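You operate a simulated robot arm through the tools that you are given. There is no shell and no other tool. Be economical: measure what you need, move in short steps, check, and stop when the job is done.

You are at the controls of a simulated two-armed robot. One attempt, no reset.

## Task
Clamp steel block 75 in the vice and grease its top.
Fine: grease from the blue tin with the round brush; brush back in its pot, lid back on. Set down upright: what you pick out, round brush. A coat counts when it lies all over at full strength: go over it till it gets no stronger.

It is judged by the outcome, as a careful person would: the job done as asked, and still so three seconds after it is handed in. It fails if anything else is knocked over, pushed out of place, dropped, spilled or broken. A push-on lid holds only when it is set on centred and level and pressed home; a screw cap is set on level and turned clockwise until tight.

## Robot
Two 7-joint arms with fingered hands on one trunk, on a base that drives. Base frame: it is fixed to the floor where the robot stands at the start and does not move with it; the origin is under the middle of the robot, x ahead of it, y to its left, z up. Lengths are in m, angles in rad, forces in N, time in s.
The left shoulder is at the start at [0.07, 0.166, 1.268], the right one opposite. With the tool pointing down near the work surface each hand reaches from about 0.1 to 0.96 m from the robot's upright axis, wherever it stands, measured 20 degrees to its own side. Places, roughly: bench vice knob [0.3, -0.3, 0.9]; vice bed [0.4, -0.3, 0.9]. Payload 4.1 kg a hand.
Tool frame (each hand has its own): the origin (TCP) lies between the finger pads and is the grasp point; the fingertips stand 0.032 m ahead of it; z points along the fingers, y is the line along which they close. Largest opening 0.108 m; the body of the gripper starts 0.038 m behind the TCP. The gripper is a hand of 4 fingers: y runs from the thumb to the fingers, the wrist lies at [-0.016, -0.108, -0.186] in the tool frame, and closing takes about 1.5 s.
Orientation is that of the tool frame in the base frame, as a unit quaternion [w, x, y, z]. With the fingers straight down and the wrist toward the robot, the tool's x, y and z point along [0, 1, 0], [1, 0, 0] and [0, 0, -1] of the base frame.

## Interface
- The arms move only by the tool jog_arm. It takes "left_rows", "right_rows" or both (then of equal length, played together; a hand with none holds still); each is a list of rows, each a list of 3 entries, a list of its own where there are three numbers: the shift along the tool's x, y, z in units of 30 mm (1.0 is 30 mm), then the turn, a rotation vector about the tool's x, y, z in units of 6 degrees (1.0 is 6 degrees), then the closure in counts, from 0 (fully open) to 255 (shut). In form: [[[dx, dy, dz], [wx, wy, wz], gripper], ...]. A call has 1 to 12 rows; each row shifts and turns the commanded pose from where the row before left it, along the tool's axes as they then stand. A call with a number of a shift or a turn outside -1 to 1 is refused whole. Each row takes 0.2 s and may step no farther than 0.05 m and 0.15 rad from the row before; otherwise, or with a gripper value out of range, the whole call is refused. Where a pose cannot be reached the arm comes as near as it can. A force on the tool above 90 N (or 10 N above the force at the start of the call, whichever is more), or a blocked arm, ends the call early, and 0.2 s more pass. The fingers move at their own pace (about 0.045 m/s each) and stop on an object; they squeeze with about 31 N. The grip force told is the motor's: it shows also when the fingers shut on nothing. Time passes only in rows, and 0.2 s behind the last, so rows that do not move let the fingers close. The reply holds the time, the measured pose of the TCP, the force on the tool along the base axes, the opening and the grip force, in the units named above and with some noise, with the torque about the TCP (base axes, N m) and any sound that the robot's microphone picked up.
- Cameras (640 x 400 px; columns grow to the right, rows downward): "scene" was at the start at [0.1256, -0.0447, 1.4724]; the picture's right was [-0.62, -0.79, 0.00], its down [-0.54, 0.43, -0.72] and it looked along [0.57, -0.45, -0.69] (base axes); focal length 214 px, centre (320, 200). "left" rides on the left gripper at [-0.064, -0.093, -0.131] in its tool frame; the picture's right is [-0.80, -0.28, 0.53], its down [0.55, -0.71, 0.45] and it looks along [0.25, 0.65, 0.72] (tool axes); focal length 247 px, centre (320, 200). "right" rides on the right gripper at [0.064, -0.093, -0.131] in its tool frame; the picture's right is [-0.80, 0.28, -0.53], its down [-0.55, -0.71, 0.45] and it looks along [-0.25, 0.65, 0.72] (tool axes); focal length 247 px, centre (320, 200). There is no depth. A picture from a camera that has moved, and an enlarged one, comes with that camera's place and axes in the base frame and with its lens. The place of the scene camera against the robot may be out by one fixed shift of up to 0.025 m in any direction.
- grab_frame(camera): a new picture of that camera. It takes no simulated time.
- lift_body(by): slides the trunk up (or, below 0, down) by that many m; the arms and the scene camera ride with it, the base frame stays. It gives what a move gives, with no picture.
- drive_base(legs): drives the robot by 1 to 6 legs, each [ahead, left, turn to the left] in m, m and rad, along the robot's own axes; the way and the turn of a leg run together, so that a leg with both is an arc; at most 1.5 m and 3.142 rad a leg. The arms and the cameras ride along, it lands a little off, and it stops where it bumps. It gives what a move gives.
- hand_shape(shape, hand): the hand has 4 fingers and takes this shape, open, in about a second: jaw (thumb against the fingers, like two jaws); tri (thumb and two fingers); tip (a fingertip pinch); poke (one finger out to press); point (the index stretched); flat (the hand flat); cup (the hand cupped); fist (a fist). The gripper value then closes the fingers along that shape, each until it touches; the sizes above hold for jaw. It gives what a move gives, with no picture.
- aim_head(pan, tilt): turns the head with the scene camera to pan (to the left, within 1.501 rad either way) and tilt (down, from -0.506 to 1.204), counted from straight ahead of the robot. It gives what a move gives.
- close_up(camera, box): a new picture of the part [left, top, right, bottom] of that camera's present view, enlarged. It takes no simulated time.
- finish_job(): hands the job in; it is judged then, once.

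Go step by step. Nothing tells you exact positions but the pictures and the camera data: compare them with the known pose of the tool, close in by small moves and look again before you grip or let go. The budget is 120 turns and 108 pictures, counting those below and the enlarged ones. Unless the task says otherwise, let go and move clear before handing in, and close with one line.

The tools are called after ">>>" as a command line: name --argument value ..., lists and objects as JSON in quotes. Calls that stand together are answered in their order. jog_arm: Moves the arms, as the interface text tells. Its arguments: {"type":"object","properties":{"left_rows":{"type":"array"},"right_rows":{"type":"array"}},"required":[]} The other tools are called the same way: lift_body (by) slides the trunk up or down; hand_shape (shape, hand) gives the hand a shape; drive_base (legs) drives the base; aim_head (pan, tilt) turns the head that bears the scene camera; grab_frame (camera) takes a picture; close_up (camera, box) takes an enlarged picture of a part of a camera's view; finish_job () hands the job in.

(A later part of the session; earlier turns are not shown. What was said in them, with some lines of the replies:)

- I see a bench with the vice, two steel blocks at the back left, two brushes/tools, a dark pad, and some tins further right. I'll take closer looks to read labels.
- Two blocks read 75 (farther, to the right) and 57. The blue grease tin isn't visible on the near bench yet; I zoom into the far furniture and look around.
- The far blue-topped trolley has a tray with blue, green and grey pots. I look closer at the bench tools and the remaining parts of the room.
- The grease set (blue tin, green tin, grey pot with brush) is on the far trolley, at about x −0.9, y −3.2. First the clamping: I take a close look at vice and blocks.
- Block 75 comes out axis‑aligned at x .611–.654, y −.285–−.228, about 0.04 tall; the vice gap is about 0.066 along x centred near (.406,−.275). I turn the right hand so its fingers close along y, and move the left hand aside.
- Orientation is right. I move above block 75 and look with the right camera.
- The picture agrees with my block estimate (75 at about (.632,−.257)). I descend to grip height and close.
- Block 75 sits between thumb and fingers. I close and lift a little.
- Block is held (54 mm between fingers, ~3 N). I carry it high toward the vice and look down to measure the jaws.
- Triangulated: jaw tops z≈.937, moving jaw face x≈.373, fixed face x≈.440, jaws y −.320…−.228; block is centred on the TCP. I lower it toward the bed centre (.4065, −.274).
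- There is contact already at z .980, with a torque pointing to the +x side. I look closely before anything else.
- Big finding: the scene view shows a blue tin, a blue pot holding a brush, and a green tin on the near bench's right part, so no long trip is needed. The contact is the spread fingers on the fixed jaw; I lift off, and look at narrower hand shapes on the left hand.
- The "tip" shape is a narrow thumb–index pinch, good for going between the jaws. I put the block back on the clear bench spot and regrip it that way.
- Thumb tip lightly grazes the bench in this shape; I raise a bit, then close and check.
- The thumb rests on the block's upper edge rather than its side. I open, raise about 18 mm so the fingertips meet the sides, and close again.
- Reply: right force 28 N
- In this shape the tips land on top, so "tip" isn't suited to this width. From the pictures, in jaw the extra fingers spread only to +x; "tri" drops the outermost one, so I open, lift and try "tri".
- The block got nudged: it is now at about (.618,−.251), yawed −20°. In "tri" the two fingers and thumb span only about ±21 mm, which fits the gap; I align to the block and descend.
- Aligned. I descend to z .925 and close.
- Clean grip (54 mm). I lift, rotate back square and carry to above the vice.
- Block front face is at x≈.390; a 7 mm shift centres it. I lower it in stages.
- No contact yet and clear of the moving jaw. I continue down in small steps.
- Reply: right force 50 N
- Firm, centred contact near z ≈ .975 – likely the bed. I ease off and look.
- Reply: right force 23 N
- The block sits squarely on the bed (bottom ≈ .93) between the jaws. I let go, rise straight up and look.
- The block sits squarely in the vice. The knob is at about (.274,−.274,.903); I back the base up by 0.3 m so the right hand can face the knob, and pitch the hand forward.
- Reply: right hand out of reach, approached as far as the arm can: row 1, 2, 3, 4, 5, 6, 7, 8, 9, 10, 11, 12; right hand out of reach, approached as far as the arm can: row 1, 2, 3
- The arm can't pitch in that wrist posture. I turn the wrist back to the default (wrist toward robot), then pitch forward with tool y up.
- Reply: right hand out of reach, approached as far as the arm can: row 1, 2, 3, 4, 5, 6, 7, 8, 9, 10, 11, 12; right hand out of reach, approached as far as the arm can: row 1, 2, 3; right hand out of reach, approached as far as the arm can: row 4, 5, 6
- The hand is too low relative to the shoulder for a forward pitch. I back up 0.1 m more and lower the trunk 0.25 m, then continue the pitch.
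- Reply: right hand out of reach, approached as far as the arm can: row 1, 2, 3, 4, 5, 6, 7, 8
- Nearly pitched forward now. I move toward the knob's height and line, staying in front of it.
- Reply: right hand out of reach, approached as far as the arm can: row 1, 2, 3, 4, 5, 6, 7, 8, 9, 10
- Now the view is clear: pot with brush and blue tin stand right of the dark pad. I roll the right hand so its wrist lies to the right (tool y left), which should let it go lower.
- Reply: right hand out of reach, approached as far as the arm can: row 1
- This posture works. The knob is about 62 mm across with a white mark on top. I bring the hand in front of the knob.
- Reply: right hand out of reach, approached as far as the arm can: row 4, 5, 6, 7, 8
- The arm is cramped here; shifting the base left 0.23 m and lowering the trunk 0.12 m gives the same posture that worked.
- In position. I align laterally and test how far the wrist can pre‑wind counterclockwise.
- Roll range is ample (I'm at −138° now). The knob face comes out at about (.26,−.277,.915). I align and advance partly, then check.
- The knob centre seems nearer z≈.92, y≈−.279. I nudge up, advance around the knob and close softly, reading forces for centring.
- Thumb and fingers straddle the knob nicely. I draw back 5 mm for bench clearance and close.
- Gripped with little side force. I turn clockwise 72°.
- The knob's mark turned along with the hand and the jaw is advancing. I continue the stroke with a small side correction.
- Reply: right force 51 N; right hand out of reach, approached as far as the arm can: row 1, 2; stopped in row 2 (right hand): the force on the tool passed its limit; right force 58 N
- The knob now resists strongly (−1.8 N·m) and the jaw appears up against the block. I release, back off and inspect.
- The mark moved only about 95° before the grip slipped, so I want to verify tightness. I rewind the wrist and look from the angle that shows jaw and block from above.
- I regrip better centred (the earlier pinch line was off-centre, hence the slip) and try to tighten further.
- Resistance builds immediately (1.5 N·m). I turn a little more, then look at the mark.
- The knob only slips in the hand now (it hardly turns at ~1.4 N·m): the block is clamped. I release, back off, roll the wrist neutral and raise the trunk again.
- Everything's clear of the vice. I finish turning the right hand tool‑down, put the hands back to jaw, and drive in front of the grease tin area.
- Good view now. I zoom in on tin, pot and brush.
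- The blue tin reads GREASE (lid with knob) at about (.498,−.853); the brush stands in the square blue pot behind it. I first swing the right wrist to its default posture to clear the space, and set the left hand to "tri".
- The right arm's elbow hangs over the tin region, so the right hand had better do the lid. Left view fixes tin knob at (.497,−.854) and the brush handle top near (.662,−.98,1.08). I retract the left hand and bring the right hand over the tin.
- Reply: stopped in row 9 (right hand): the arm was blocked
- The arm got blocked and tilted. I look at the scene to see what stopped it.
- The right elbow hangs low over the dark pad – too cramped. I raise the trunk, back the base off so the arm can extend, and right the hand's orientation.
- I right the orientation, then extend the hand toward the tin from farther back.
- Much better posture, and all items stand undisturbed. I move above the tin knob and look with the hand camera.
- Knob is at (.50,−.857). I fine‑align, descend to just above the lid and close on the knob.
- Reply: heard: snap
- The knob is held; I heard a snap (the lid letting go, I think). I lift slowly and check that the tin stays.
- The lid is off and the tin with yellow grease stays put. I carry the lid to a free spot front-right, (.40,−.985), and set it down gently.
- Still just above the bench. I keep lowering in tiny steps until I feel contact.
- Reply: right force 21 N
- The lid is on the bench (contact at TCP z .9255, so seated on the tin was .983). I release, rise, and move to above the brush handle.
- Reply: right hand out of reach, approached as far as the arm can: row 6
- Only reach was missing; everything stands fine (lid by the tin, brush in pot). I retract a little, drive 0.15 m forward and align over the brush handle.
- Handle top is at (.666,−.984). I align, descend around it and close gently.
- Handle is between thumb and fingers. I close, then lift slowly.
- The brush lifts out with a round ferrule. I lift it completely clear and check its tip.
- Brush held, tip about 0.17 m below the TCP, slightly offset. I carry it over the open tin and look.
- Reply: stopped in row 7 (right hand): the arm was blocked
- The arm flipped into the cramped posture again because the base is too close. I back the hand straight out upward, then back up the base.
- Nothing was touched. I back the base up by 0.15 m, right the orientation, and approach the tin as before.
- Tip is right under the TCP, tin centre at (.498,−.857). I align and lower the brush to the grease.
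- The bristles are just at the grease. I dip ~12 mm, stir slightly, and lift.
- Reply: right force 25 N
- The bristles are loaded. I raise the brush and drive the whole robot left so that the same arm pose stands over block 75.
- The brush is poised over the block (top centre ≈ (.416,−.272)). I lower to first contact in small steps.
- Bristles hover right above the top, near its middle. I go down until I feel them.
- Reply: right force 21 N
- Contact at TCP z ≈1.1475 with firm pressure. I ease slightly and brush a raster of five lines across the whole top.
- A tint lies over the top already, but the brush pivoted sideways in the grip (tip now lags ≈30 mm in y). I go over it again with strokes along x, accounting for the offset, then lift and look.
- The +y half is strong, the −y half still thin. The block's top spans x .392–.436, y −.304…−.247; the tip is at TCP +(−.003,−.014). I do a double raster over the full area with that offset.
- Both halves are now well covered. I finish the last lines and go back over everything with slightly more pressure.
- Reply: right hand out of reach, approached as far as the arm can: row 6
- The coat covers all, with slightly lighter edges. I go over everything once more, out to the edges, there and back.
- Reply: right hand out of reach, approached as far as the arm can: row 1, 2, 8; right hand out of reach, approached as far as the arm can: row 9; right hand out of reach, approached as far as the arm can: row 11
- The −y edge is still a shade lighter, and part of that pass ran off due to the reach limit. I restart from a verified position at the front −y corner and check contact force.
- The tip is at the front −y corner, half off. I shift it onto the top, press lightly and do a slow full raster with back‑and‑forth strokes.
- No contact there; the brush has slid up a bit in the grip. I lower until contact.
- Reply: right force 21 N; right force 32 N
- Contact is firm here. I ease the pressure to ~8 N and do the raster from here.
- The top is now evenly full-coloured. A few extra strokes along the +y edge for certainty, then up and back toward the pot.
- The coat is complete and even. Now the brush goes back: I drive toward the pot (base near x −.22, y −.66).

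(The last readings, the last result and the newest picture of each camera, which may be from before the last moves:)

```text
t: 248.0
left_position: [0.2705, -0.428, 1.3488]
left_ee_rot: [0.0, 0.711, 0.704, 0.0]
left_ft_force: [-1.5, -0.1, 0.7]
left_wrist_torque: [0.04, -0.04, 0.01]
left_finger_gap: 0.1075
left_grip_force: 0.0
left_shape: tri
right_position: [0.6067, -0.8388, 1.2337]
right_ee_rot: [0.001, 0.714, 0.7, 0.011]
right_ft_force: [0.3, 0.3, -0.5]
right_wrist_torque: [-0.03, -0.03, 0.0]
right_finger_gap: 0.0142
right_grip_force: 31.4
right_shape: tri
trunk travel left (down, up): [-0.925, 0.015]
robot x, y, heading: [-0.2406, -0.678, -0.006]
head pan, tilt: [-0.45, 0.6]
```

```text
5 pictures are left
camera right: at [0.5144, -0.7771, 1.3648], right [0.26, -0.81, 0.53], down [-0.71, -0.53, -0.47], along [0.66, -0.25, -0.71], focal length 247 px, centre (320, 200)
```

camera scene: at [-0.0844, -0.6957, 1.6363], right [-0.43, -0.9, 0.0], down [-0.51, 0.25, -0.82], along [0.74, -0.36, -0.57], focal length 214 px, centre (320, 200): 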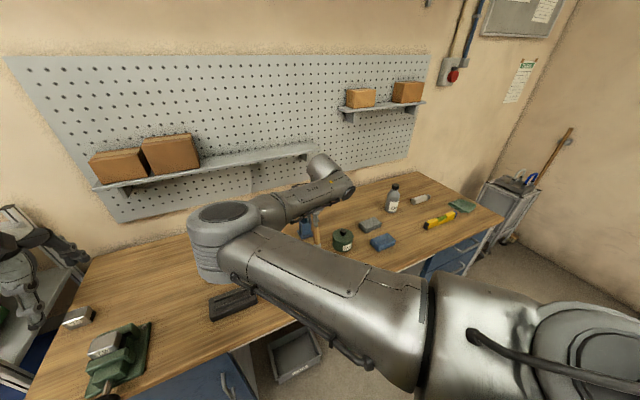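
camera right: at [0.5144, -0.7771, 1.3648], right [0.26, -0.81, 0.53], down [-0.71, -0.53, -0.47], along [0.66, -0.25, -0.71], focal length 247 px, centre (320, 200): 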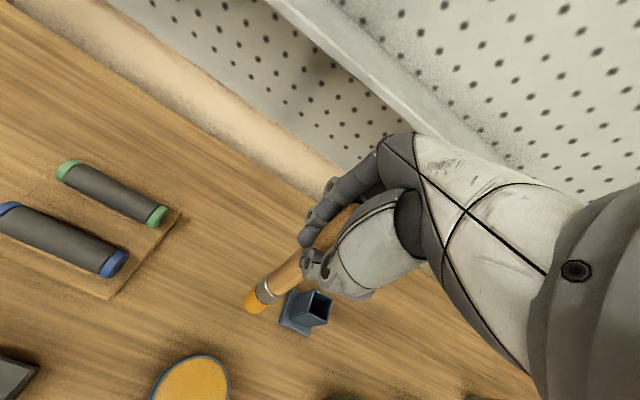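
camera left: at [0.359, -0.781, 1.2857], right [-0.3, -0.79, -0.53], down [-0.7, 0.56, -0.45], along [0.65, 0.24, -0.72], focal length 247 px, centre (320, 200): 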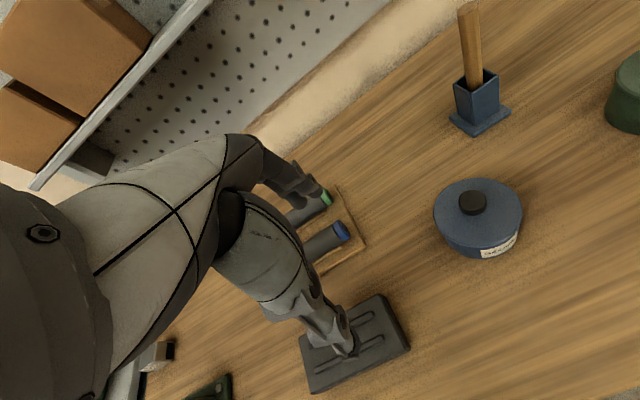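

Pot opening is about (.674,−.987); tip offset (−.0095,−.012). I drive 4 cm closer and bring the tip over the pot.

>>> drive_base --legs '[[0.04, 0, 0]]'

>>> jog_arm --right_rows '[[[-0.9, 0.265, 0], [0, 0, 0], 255], [[-0.9, 0.265, 0], [0, 0, 0], 255], [[-0.9, 0.265, 0], [0, 0, 0], 255], [[-0.9, 0.265, 0], [0, 0, 0], 255], [[-0.9, 0.265, 0], [0, 0, 0], 255], [[0, 0, 0.9], [0, 0, 0], 255], [[0, 0, 0.9], [0, 0, 0], 255], [[0, 0, 0], [0, 0, 0], 255]]'

>>> close_up --camera "right" --box '[180, 210, 360, 350]'

```text
t: 248.8
left_position: [0.3041, -0.4293, 1.3512]
left_ee_rot: [0.002, 0.711, 0.703, 0.002]
left_ft_force: [-0.7, 0.3, 0.7]
left_wrist_torque: [0.01, -0.09, 0.0]
left_finger_gap: 0.1077
left_grip_force: 0.0
left_shape: tri
right_position: [0.6425, -0.8409, 1.2372]
right_ee_rot: [0.002, 0.714, 0.7, 0.012]
right_ft_force: [-0.7, -0.6, -1.0]
right_wrist_torque: [-0.02, -0.02, -0.01]
right_finger_gap: 0.014
right_grip_force: 30.9
right_shape: tri
trunk travel left (down, up): [-0.925, 0.015]
robot x, y, heading: [-0.2028, -0.6813, -0.01]
head pan, tilt: [-0.45, 0.6]
```

```text
t: 250.7
left_position: [0.3121, -0.43, 1.3485]
left_ee_rot: [0.0, 0.711, 0.703, 0.0]
left_ft_force: [0.1, -0.9, 0.6]
left_wrist_torque: [0.01, -0.02, 0.0]
left_finger_gap: 0.1076
left_grip_force: 0.1
left_shape: tri
right_position: [0.6863, -0.9774, 1.1784]
right_ee_rot: [0.0, 0.714, 0.7, 0.01]
right_ft_force: [-0.3, -0.4, -0.7]
right_wrist_torque: [0.03, 0.01, 0.01]
right_finger_gap: 0.0142
right_grip_force: 31.5
right_shape: tri
trunk travel left (down, up): [-0.925, 0.015]
robot x, y, heading: [-0.203, -0.6768, -0.011]
head pan, tilt: [-0.45, 0.6]
```

```text
2.86 times, centred on (270, 280) of right
camera zoom: at [0.5944, -0.9145, 1.3097], right [0.26, -0.81, 0.52], down [-0.71, -0.53, -0.47], along [0.65, -0.25, -0.71], focal length 706 px, centre (463, -29)
```

zoom: 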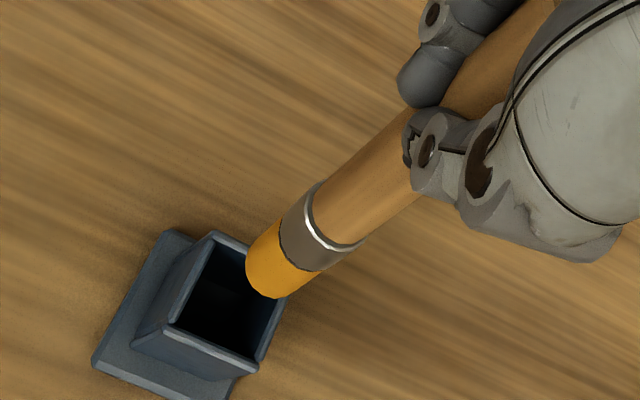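

Tip is nearly over the opening; a 5 mm nudge centres it. I lower it into the pot in stages, watching the force.

>>> jog_arm --right_rows '[[[-0.15, -0.1, 0], [0, 0, 0], 255], [[0, 0, 0.7], [0, 0, 0], 255], [[0, 0, 0.7], [0, 0, 0], 255], [[0, 0, 0.6], [0, 0, 0], 255], [[0, 0, 0], [0, 0, 0], 255]]'

>>> jog_arm --right_rows '[[[0, 0, 0.6], [0, 0, 0], 255], [[0, 0, 0.6], [0, 0, 0], 255], [[0, 0, 0.4], [0, 0, 0], 255], [[0, 0, 0], [0, 0, 0], 255]]'

```text
t: 251.8
left_position: [0.3112, -0.4285, 1.3486]
left_ee_rot: [0.0, 0.711, 0.703, -0.001]
left_ft_force: [-0.8, 0.2, 1.1]
left_wrist_torque: [-0.03, -0.03, -0.02]
left_finger_gap: 0.1077
left_grip_force: 0.1
left_shape: tri
right_position: [0.6852, -0.9811, 1.116]
right_ee_rot: [0.0, 0.714, 0.7, 0.009]
right_ft_force: [0.5, 0.9, 0.2]
right_wrist_torque: [0.03, 0.01, -0.02]
right_finger_gap: 0.0138
right_grip_force: 31.3
right_shape: tri
trunk travel left (down, up): [-0.925, 0.015]
robot x, y, heading: [-0.2018, -0.6801, -0.011]
head pan, tilt: [-0.45, 0.6]
```

```text
t: 252.8
left_position: [0.3123, -0.4283, 1.348]
left_ee_rot: [0.0, 0.711, 0.703, 0.0]
left_ft_force: [0.0, 0.8, 0.3]
left_wrist_torque: [0.0, 0.02, 0.0]
left_finger_gap: 0.1078
left_grip_force: 0.1
left_shape: tri
right_position: [0.6853, -0.9798, 1.0681]
right_ee_rot: [0.0, 0.714, 0.7, 0.009]
right_ft_force: [-1.9, -0.7, -0.3]
right_wrist_torque: [-0.03, 0.18, 0.0]
right_finger_gap: 0.014
right_grip_force: 30.9
right_shape: tri
trunk travel left (down, up): [-0.925, 0.015]
robot x, y, heading: [-0.2028, -0.6768, -0.009]
head pan, tilt: [-0.45, 0.6]
```

It's inside the pot with hardly any side force. I ease over and lower to the floor of the pot.

>>> jog_arm --right_rows '[[[-0.05, -0.12, 0.15], [0, 0, 0], 255], [[0, -0.05, 0.15], [0, 0, 0], 255], [[0, 0, 0], [0, 0, 0], 255]]'

>>> jog_arm --right_rows '[[[0, 0, 0.12], [0, 0, 0], 255], [[0, 0, 0], [0, 0, 0], 255]]'

>>> jog_arm --right_rows '[[[0, 0, 0.1], [0, 0, 0], 255], [[0, 0, 0], [0, 0, 0], 255]]'

```text
t: 253.7
left_position: [0.3105, -0.4281, 1.3471]
left_ee_rot: [-0.001, 0.711, 0.704, -0.001]
left_ft_force: [0.9, -0.6, 0.3]
left_wrist_torque: [0.03, -0.01, -0.04]
left_finger_gap: 0.1078
left_grip_force: 0.0
left_shape: tri
right_position: [0.6804, -0.9797, 1.0606]
right_ee_rot: [0.0, 0.714, 0.701, 0.009]
right_ft_force: [0.0, 0.0, -0.4]
right_wrist_torque: [-0.03, -0.04, -0.03]
right_finger_gap: 0.014
right_grip_force: 31.0
right_shape: tri
trunk travel left (down, up): [-0.925, 0.015]
robot x, y, heading: [-0.2003, -0.6786, -0.013]
head pan, tilt: [-0.45, 0.6]
```

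```text
t: 254.2
left_position: [0.3127, -0.4289, 1.3466]
left_ee_rot: [0.0, 0.711, 0.703, -0.001]
left_ft_force: [-0.4, 0.0, 0.6]
left_wrist_torque: [0.0, 0.02, -0.01]
left_finger_gap: 0.1079
left_grip_force: 0.1
left_shape: tri
right_position: [0.681, -0.981, 1.0558]
right_ee_rot: [0.0, 0.714, 0.7, 0.01]
right_ft_force: [-0.3, 0.4, -1.4]
right_wrist_torque: [0.01, 0.0, -0.02]
right_finger_gap: 0.014
right_grip_force: 30.9
right_shape: tri
trunk travel left (down, up): [-0.925, 0.015]
robot x, y, heading: [-0.2006, -0.6802, -0.01]
head pan, tilt: [-0.45, 0.6]
```

```text
t: 254.8
left_position: [0.3116, -0.4282, 1.3474]
left_ee_rot: [0.0, 0.711, 0.703, 0.0]
left_ft_force: [0.0, -0.3, -0.1]
left_wrist_torque: [-0.01, 0.03, -0.01]
left_finger_gap: 0.1079
left_grip_force: 0.0
left_shape: tri
right_position: [0.6807, -0.9797, 1.0524]
right_ee_rot: [0.0, 0.714, 0.7, 0.01]
right_ft_force: [-0.8, -1.3, 1.5]
right_wrist_torque: [-0.01, 0.0, -0.03]
right_finger_gap: 0.0138
right_grip_force: 30.7
right_shape: tri
trunk travel left (down, up): [-0.925, 0.015]
robot x, y, heading: [-0.2004, -0.6741, -0.004]
head pan, tilt: [-0.45, 0.6]
```

Light floor contact. I release gently and rise straight up.

>>> jog_arm --right_rows '[[[0, 0, 0.05], [0, 0, 0], 255], [[0, 0, 0], [0, 0, 0], 200], [[0, 0, 0], [0, 0, 0], 150], [[0, 0, 0], [0, 0, 0], 60], [[0, 0, 0], [0, 0, 0], 0], [[0, 0, 0], [0, 0, 0], 0], [[0, 0, 0], [0, 0, 0], 0], [[0, 0, 0], [0, 0, 0], 0], [[0, 0, 0], [0, 0, 0], 0]]'

>>> jog_arm --right_rows '[[[0, 0, -0.6], [0, 0, 0], 0], [[0, 0, -0.8], [0, 0, 0], 0], [[0, 0, -0.9], [0, 0, 0], 0], [[0, 0, -0.9], [0, 0, 0], 0], [[0, 0, -0.9], [0, 0, 0], 0], [[0, 0, -0.5], [0, 0, 0], 0], [[0, 0, 0], [0, 0, 0], 0]]'

>>> drive_base --legs '[[-0.175, 0, 0.008]]'

>>> grab_frame --camera "right"

```text
t: 256.9
left_position: [0.3119, -0.4285, 1.3482]
left_ee_rot: [-0.001, 0.71, 0.704, -0.001]
left_ft_force: [0.4, 0.0, 0.3]
left_wrist_torque: [-0.02, 0.0, -0.01]
left_finger_gap: 0.1076
left_grip_force: 0.1
left_shape: tri
right_position: [0.6814, -0.9805, 1.0508]
right_ee_rot: [0.0, 0.714, 0.7, 0.01]
right_ft_force: [-0.1, -0.2, -1.4]
right_wrist_torque: [0.01, 0.02, 0.01]
right_finger_gap: 0.1075
right_grip_force: 0.1
right_shape: tri
trunk travel left (down, up): [-0.925, 0.015]
robot x, y, heading: [-0.2038, -0.6753, -0.009]
head pan, tilt: [-0.45, 0.6]
```

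```text
t: 258.4
left_position: [0.3125, -0.4294, 1.3485]
left_ee_rot: [-0.001, 0.711, 0.703, 0.0]
left_ft_force: [-0.1, 0.3, -0.2]
left_wrist_torque: [-0.04, 0.0, 0.0]
left_finger_gap: 0.1077
left_grip_force: 0.0
left_shape: tri
right_position: [0.6796, -0.9836, 1.1892]
right_ee_rot: [0.0, 0.715, 0.7, 0.009]
right_ft_force: [0.0, -0.1, -0.5]
right_wrist_torque: [0.02, -0.01, -0.02]
right_finger_gap: 0.1076
right_grip_force: 0.1
right_shape: tri
trunk travel left (down, up): [-0.925, 0.015]
robot x, y, heading: [-0.1971, -0.6817, -0.008]
head pan, tilt: [-0.45, 0.6]
```

```text
t: 259.9
left_position: [0.143, -0.424, 1.3466]
left_ee_rot: [-0.001, 0.708, 0.706, -0.001]
left_ft_force: [0.6, -0.1, 0.3]
left_wrist_torque: [0.02, 0.01, -0.01]
left_finger_gap: 0.108
left_grip_force: 0.1
left_shape: tri
right_position: [0.5125, -0.9754, 1.1883]
right_ee_rot: [-0.001, 0.712, 0.702, 0.009]
right_ft_force: [-0.1, -0.1, -0.3]
right_wrist_torque: [-0.02, 0.01, -0.03]
right_finger_gap: 0.1077
right_grip_force: 0.0
right_shape: tri
trunk travel left (down, up): [-0.925, 0.015]
robot x, y, heading: [-0.3742, -0.6755, -0.006]
head pan, tilt: [-0.45, 0.6]
```

```text
3 pictures are left
camera right: at [0.4202, -0.9136, 1.3189], right [0.27, -0.81, 0.52], down [-0.71, -0.53, -0.46], along [0.65, -0.25, -0.72], focal length 247 px, centre (320, 200)
```

right: 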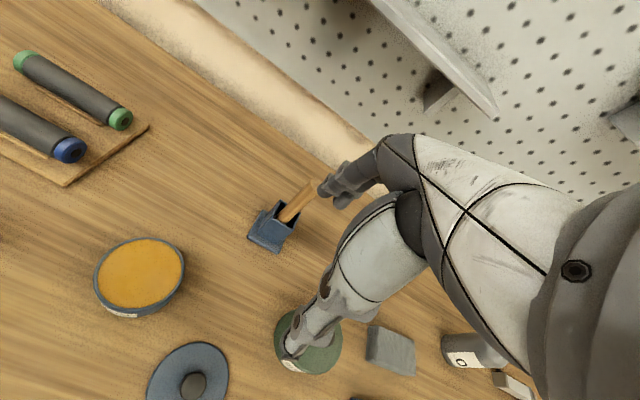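

The brush is back in its pot. Now the lid: it appears at about (.415,−.983), so I move above it and look before gripping.

>>> jog_arm --right_rows '[[[-0.1, -0.85, 0.2], [0, 0, 0], 0], [[-0.1, -0.85, 0.4], [0, 0, 0], 0], [[-0.1, -0.85, 0.8], [0, 0, 0], 0], [[-0.07, -0.76, 0.8], [0, 0, 0], 0], [[0, 0, 0.9], [0, 0, 0], 0], [[0, 0, 0.9], [0, 0, 0], 0], [[0, 0, 0.9], [0, 0, 0], 0], [[0, 0, 0], [0, 0, 0], 0]]'

>>> grab_frame --camera "right"

```text
t: 261.7
left_position: [0.1384, -0.4237, 1.347]
left_ee_rot: [0.0, 0.709, 0.706, -0.001]
left_ft_force: [0.9, 0.9, -0.9]
left_wrist_torque: [0.02, 0.02, -0.01]
left_finger_gap: 0.1078
left_grip_force: 0.1
left_shape: tri
right_position: [0.4122, -0.9837, 1.0403]
right_ee_rot: [0.0, 0.712, 0.702, 0.01]
right_ft_force: [0.9, 0.9, 0.2]
right_wrist_torque: [0.01, 0.0, 0.01]
right_finger_gap: 0.1076
right_grip_force: 0.1
right_shape: tri
trunk travel left (down, up): [-0.925, 0.015]
robot x, y, heading: [-0.3717, -0.6784, 0.0]
head pan, tilt: [-0.45, 0.6]
```

```text
2 pictures are left
camera right: at [0.3195, -0.9223, 1.1718], right [0.27, -0.81, 0.53], down [-0.71, -0.53, -0.46], along [0.66, -0.25, -0.71], focal length 247 px, centre (320, 200)
```

right: 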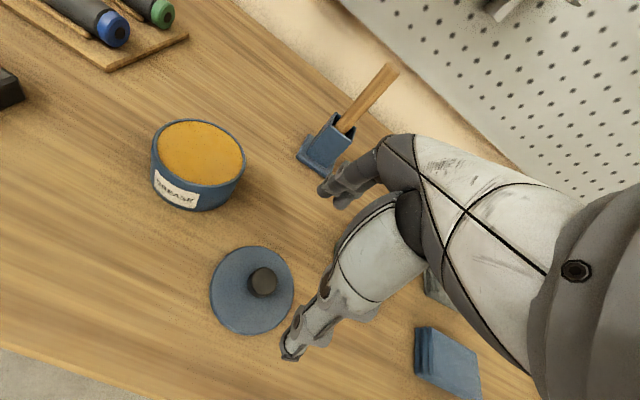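

Lid knob at ≈(.413,−.984), tin unchanged at (.497,−.857). I descend to the earlier grip height and close on the knob.

>>> jog_arm --right_rows '[[[-0.04, 0.02, 0.9], [0, 0, 0], 0], [[0, 0, 0.9], [0, 0, 0], 0], [[0, 0, 0.9], [0, 0, 0], 0], [[0, 0, 0.8], [0, 0, 0], 0], [[0, 0, 0.26], [0, 0, 0], 0], [[0, 0, 0], [0, 0, 0], 100], [[0, 0, 0], [0, 0, 0], 200], [[0, 0, 0], [0, 0, 0], 255], [[0, 0, 0], [0, 0, 0], 255], [[0, 0, 0], [0, 0, 0], 255], [[0, 0, 0], [0, 0, 0], 255], [[0, 0, 0], [0, 0, 0], 255]]'

>>> jog_arm --right_rows '[[[0, 0, 0], [0, 0, 0], 255], [[0, 0, 0], [0, 0, 0], 255]]'

```text
t: 264.3
left_position: [0.1389, -0.4247, 1.3468]
left_ee_rot: [-0.001, 0.708, 0.706, -0.001]
left_ft_force: [0.1, -0.1, 0.0]
left_wrist_torque: [0.01, -0.02, 0.0]
left_finger_gap: 0.1078
left_grip_force: 0.1
left_shape: tri
right_position: [0.4127, -0.9838, 0.9281]
right_ee_rot: [0.001, 0.712, 0.702, 0.01]
right_ft_force: [0.7, 0.6, 0.1]
right_wrist_torque: [-0.01, -0.03, -0.01]
right_finger_gap: 0.0222
right_grip_force: 30.6
right_shape: tri
trunk travel left (down, up): [-0.925, 0.015]
robot x, y, heading: [-0.372, -0.6784, -0.003]
head pan, tilt: [-0.45, 0.6]
```

```text
t: 264.9
left_position: [0.1392, -0.4238, 1.348]
left_ee_rot: [0.0, 0.708, 0.706, -0.001]
left_ft_force: [-0.6, 0.1, -0.5]
left_wrist_torque: [0.0, 0.02, -0.03]
left_finger_gap: 0.1078
left_grip_force: 0.1
left_shape: tri
right_position: [0.4119, -0.985, 0.9277]
right_ee_rot: [0.0, 0.712, 0.702, 0.01]
right_ft_force: [0.3, 0.6, -0.1]
right_wrist_torque: [0.0, 0.0, -0.05]
right_finger_gap: 0.0223
right_grip_force: 31.5
right_shape: tri
trunk travel left (down, up): [-0.925, 0.015]
robot x, y, heading: [-0.3716, -0.6767, -0.002]
head pan, tilt: [-0.45, 0.6]
```

The lid knob is gripped. I lift, carry it over the tin and hover just above the rim to check centring.

>>> jog_arm --right_rows '[[[0, 0, -0.9], [0, 0, 0], 255], [[0, 0, -0.9], [0, 0, 0], 255], [[0, 0, -0.9], [0, 0, 0], 255], [[0, 0, -0.8], [0, 0, 0], 255], [[0.854, 0.572, 0], [0, 0, 0], 255], [[0.854, 0.572, 0], [0, 0, 0], 255], [[0.854, 0.572, 0], [0, 0, 0], 255], [[0.854, 0.572, 0], [0, 0, 0], 255], [[0.854, 0.572, 0], [0, 0, 0], 255], [[0, 0, 0.7], [0, 0, 0], 255], [[0, 0, 0.5], [0, 0, 0], 255], [[0, 0, 0], [0, 0, 0], 255]]'

>>> close_up --camera "right" --box '[200, 180, 380, 340]'

```text
t: 267.5
left_position: [0.1393, -0.4234, 1.3473]
left_ee_rot: [-0.001, 0.708, 0.706, 0.0]
left_ft_force: [0.1, -0.1, 0.1]
left_wrist_torque: [-0.02, -0.02, 0.02]
left_finger_gap: 0.1079
left_grip_force: 0.1
left_shape: tri
right_position: [0.5008, -0.8555, 1.0002]
right_ee_rot: [0.001, 0.712, 0.703, 0.01]
right_ft_force: [0.1, -0.2, 0.1]
right_wrist_torque: [-0.01, 0.0, -0.01]
right_finger_gap: 0.0222
right_grip_force: 31.1
right_shape: tri
trunk travel left (down, up): [-0.925, 0.015]
robot x, y, heading: [-0.3721, -0.6788, -0.003]
head pan, tilt: [-0.45, 0.6]
```

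```text
2.50 times, centred on (290, 260) of right
camera zoom: at [0.4083, -0.7937, 1.1306], right [0.27, -0.81, 0.53], down [-0.71, -0.53, -0.46], along [0.66, -0.25, -0.71], focal length 617 px, centre (395, 50)
```

zoom: 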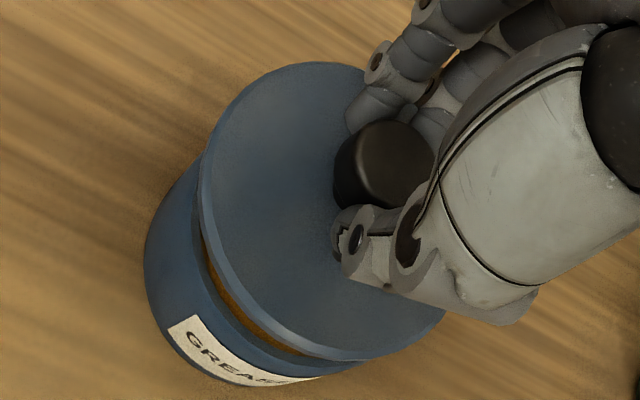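

The lid hovers about 3 mm too far in x by my measurement. I correct that, lower to the rim and press step by step, listening for the snap.

>>> jog_arm --right_rows '[[[-0.02, -0.08, 0.2], [0, 0, 0], 255], [[0, 0, 0.2], [0, 0, 0], 255], [[0, 0, 0], [0, 0, 0], 255]]'

>>> jog_arm --right_rows '[[[0, 0, 0.1], [0, 0, 0], 255], [[0, 0, 0], [0, 0, 0], 255]]'

>>> jog_arm --right_rows '[[[0, 0, 0.1], [0, 0, 0], 255], [[0, 0, 0], [0, 0, 0], 255]]'

```text
t: 268.3
left_position: [0.1384, -0.4232, 1.3482]
left_ee_rot: [-0.002, 0.709, 0.706, 0.0]
left_ft_force: [-0.1, -0.2, 0.0]
left_wrist_torque: [0.04, 0.02, 0.02]
left_finger_gap: 0.1079
left_grip_force: 0.0
left_shape: tri
right_position: [0.4984, -0.8575, 0.9882]
right_ee_rot: [0.0, 0.712, 0.702, 0.01]
right_ft_force: [-0.5, 0.7, -0.9]
right_wrist_torque: [0.0, 0.02, -0.02]
right_finger_gap: 0.0224
right_grip_force: 30.7
right_shape: tri
trunk travel left (down, up): [-0.925, 0.015]
robot x, y, heading: [-0.371, -0.6798, -0.006]
head pan, tilt: [-0.45, 0.6]
```

```text
t: 268.9
left_position: [0.1382, -0.4248, 1.3469]
left_ee_rot: [0.0, 0.708, 0.706, 0.0]
left_ft_force: [-0.1, 0.6, -0.1]
left_wrist_torque: [-0.03, -0.05, -0.03]
left_finger_gap: 0.1077
left_grip_force: 0.0
left_shape: tri
right_position: [0.4986, -0.8563, 0.9852]
right_ee_rot: [0.0, 0.712, 0.702, 0.009]
right_ft_force: [0.3, -0.3, 0.1]
right_wrist_torque: [0.02, 0.0, -0.02]
right_finger_gap: 0.0221
right_grip_force: 30.9
right_shape: tri
trunk travel left (down, up): [-0.925, 0.015]
robot x, y, heading: [-0.3718, -0.6753, -0.001]
head pan, tilt: [-0.45, 0.6]
```

```text
t: 269.5
left_position: [0.1366, -0.4243, 1.3489]
left_ee_rot: [0.0, 0.708, 0.706, 0.001]
left_ft_force: [-0.3, -0.2, 0.6]
left_wrist_torque: [0.0, -0.01, -0.01]
left_finger_gap: 0.1079
left_grip_force: 0.1
left_shape: tri
right_position: [0.497, -0.8574, 0.9867]
right_ee_rot: [0.001, 0.712, 0.702, 0.011]
right_ft_force: [2.5, 0.2, 14.0]
right_wrist_torque: [0.02, -0.12, -0.04]
right_finger_gap: 0.0228
right_grip_force: 31.3
right_shape: tri
trunk travel left (down, up): [-0.925, 0.015]
robot x, y, heading: [-0.3763, -0.6791, -0.008]
head pan, tilt: [-0.45, 0.6]
heard: snap
```

A snap. I press a bit further to be sure it's home.

>>> jog_arm --right_rows '[[[0, 0, 0.1], [0, 0, 0], 255], [[0, 0, 0], [0, 0, 0], 255]]'

>>> jog_arm --right_rows '[[[0, 0, 0.1], [0, 0, 0], 255], [[0, 0, 0], [0, 0, 0], 255]]'

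```text
t: 270.1
left_position: [0.135, -0.4226, 1.3483]
left_ee_rot: [0.001, 0.708, 0.706, 0.002]
left_ft_force: [-0.3, 0.5, -0.2]
left_wrist_torque: [0.01, -0.03, -0.03]
left_finger_gap: 0.1076
left_grip_force: 0.0
left_shape: tri
right_position: [0.4981, -0.8564, 0.984]
right_ee_rot: [0.003, 0.712, 0.702, 0.013]
right_ft_force: [2.9, -2.5, 27.2]
right_wrist_torque: [0.0, -0.14, -0.06]
right_finger_gap: 0.0239
right_grip_force: 31.4
right_shape: tri
trunk travel left (down, up): [-0.925, 0.015]
robot x, y, heading: [-0.3715, -0.6755, -0.004]
head pan, tilt: [-0.45, 0.6]
```

```text
t: 270.7
left_position: [0.1334, -0.4238, 1.3503]
left_ee_rot: [0.001, 0.708, 0.706, 0.001]
left_ft_force: [0.7, -0.4, -0.3]
left_wrist_torque: [-0.02, 0.01, -0.01]
left_finger_gap: 0.1075
left_grip_force: 0.1
left_shape: tri
right_position: [0.4982, -0.8565, 0.9834]
right_ee_rot: [0.002, 0.712, 0.702, 0.011]
right_ft_force: [4.3, -4.6, 37.7]
right_wrist_torque: [-0.07, -0.19, -0.04]
right_finger_gap: 0.0247
right_grip_force: 30.6
right_shape: tri
trunk travel left (down, up): [-0.925, 0.015]
robot x, y, heading: [-0.3741, -0.6772, -0.003]
head pan, tilt: [-0.45, 0.6]
```

Seated. I relax the pressure partly, open the fingers and rise straight up.

>>> jog_arm --right_rows '[[[0, 0, -0.12], [0, 0, 0], 255], [[0, 0, 0], [0, 0, 0], 180], [[0, 0, 0], [0, 0, 0], 90], [[0, 0, 0], [0, 0, 0], 0], [[0, 0, 0], [0, 0, 0], 0], [[0, 0, 0], [0, 0, 0], 0], [[0, 0, 0], [0, 0, 0], 0], [[0, 0, -0.5], [0, 0, 0], 0], [[0, 0, -0.9], [0, 0, 0], 0], [[0, 0, -0.9], [0, 0, 0], 0], [[0, 0, -0.9], [0, 0, 0], 0], [[0, 0, 0], [0, 0, 0], 0]]'

>>> jog_arm --right_rows '[[[-0.6, -0.6, -0.9], [0, 0, 0], 0], [[-0.6, -0.6, -0.9], [0, 0, 0], 0], [[-0.6, -0.6, -0.5], [0, 0, 0], 0], [[-0.6, -0.6, 0], [0, 0, 0], 0], [[0, 0, 0], [0, 0, 0], 0]]'

>>> grab_frame --camera "right"

```text
t: 273.3
left_position: [0.1382, -0.4245, 1.3472]
left_ee_rot: [-0.001, 0.708, 0.706, -0.001]
left_ft_force: [0.6, 0.5, -0.1]
left_wrist_torque: [0.0, 0.02, 0.03]
left_finger_gap: 0.1077
left_grip_force: 0.1
left_shape: tri
right_position: [0.4976, -0.8581, 1.0768]
right_ee_rot: [0.0, 0.711, 0.703, 0.009]
right_ft_force: [-0.1, -0.4, 0.4]
right_wrist_torque: [-0.01, 0.03, -0.01]
right_finger_gap: 0.1076
right_grip_force: 0.0
right_shape: tri
trunk travel left (down, up): [-0.925, 0.015]
robot x, y, heading: [-0.3714, -0.6803, -0.004]
head pan, tilt: [-0.45, 0.6]
```

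```text
t: 274.5
left_position: [0.1388, -0.4232, 1.3482]
left_ee_rot: [-0.001, 0.709, 0.705, 0.0]
left_ft_force: [-0.1, -0.5, -0.3]
left_wrist_torque: [0.05, -0.01, 0.0]
left_finger_gap: 0.1073
left_grip_force: 0.1
left_shape: tri
right_position: [0.4233, -0.9301, 1.1437]
right_ee_rot: [0.001, 0.711, 0.703, 0.009]
right_ft_force: [0.5, 0.3, -0.1]
right_wrist_torque: [0.02, 0.0, 0.01]
right_finger_gap: 0.1075
right_grip_force: 0.1
right_shape: tri
trunk travel left (down, up): [-0.925, 0.015]
robot x, y, heading: [-0.376, -0.6781, -0.002]
head pan, tilt: [-0.45, 0.6]
```

```text
0 pictures are left
camera right: at [0.3312, -0.8673, 1.2744], right [0.27, -0.81, 0.53], down [-0.71, -0.53, -0.46], along [0.66, -0.25, -0.71], focal length 247 px, centre (320, 200)
```

right: 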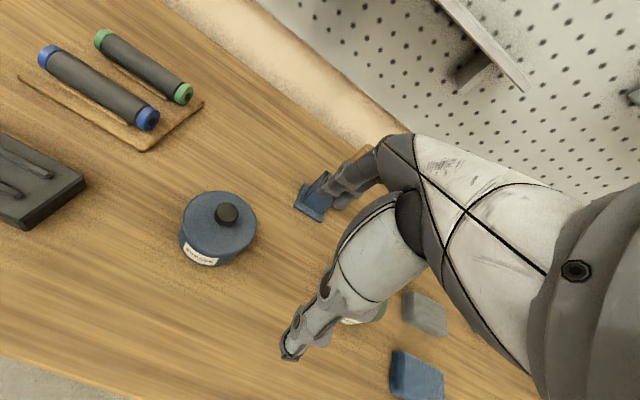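

The lid sits level and centred on the tin, the brush stands in its pot, the greased block is clamped, and both hands are empty and clear. I hand the job in.

>>> finish_job

```text
The job is handed in.
```

Block 75 is clamped in the vice and its top has an even coat of grease. The brush is back in its pot and the lid is snapped back on the blue tin.
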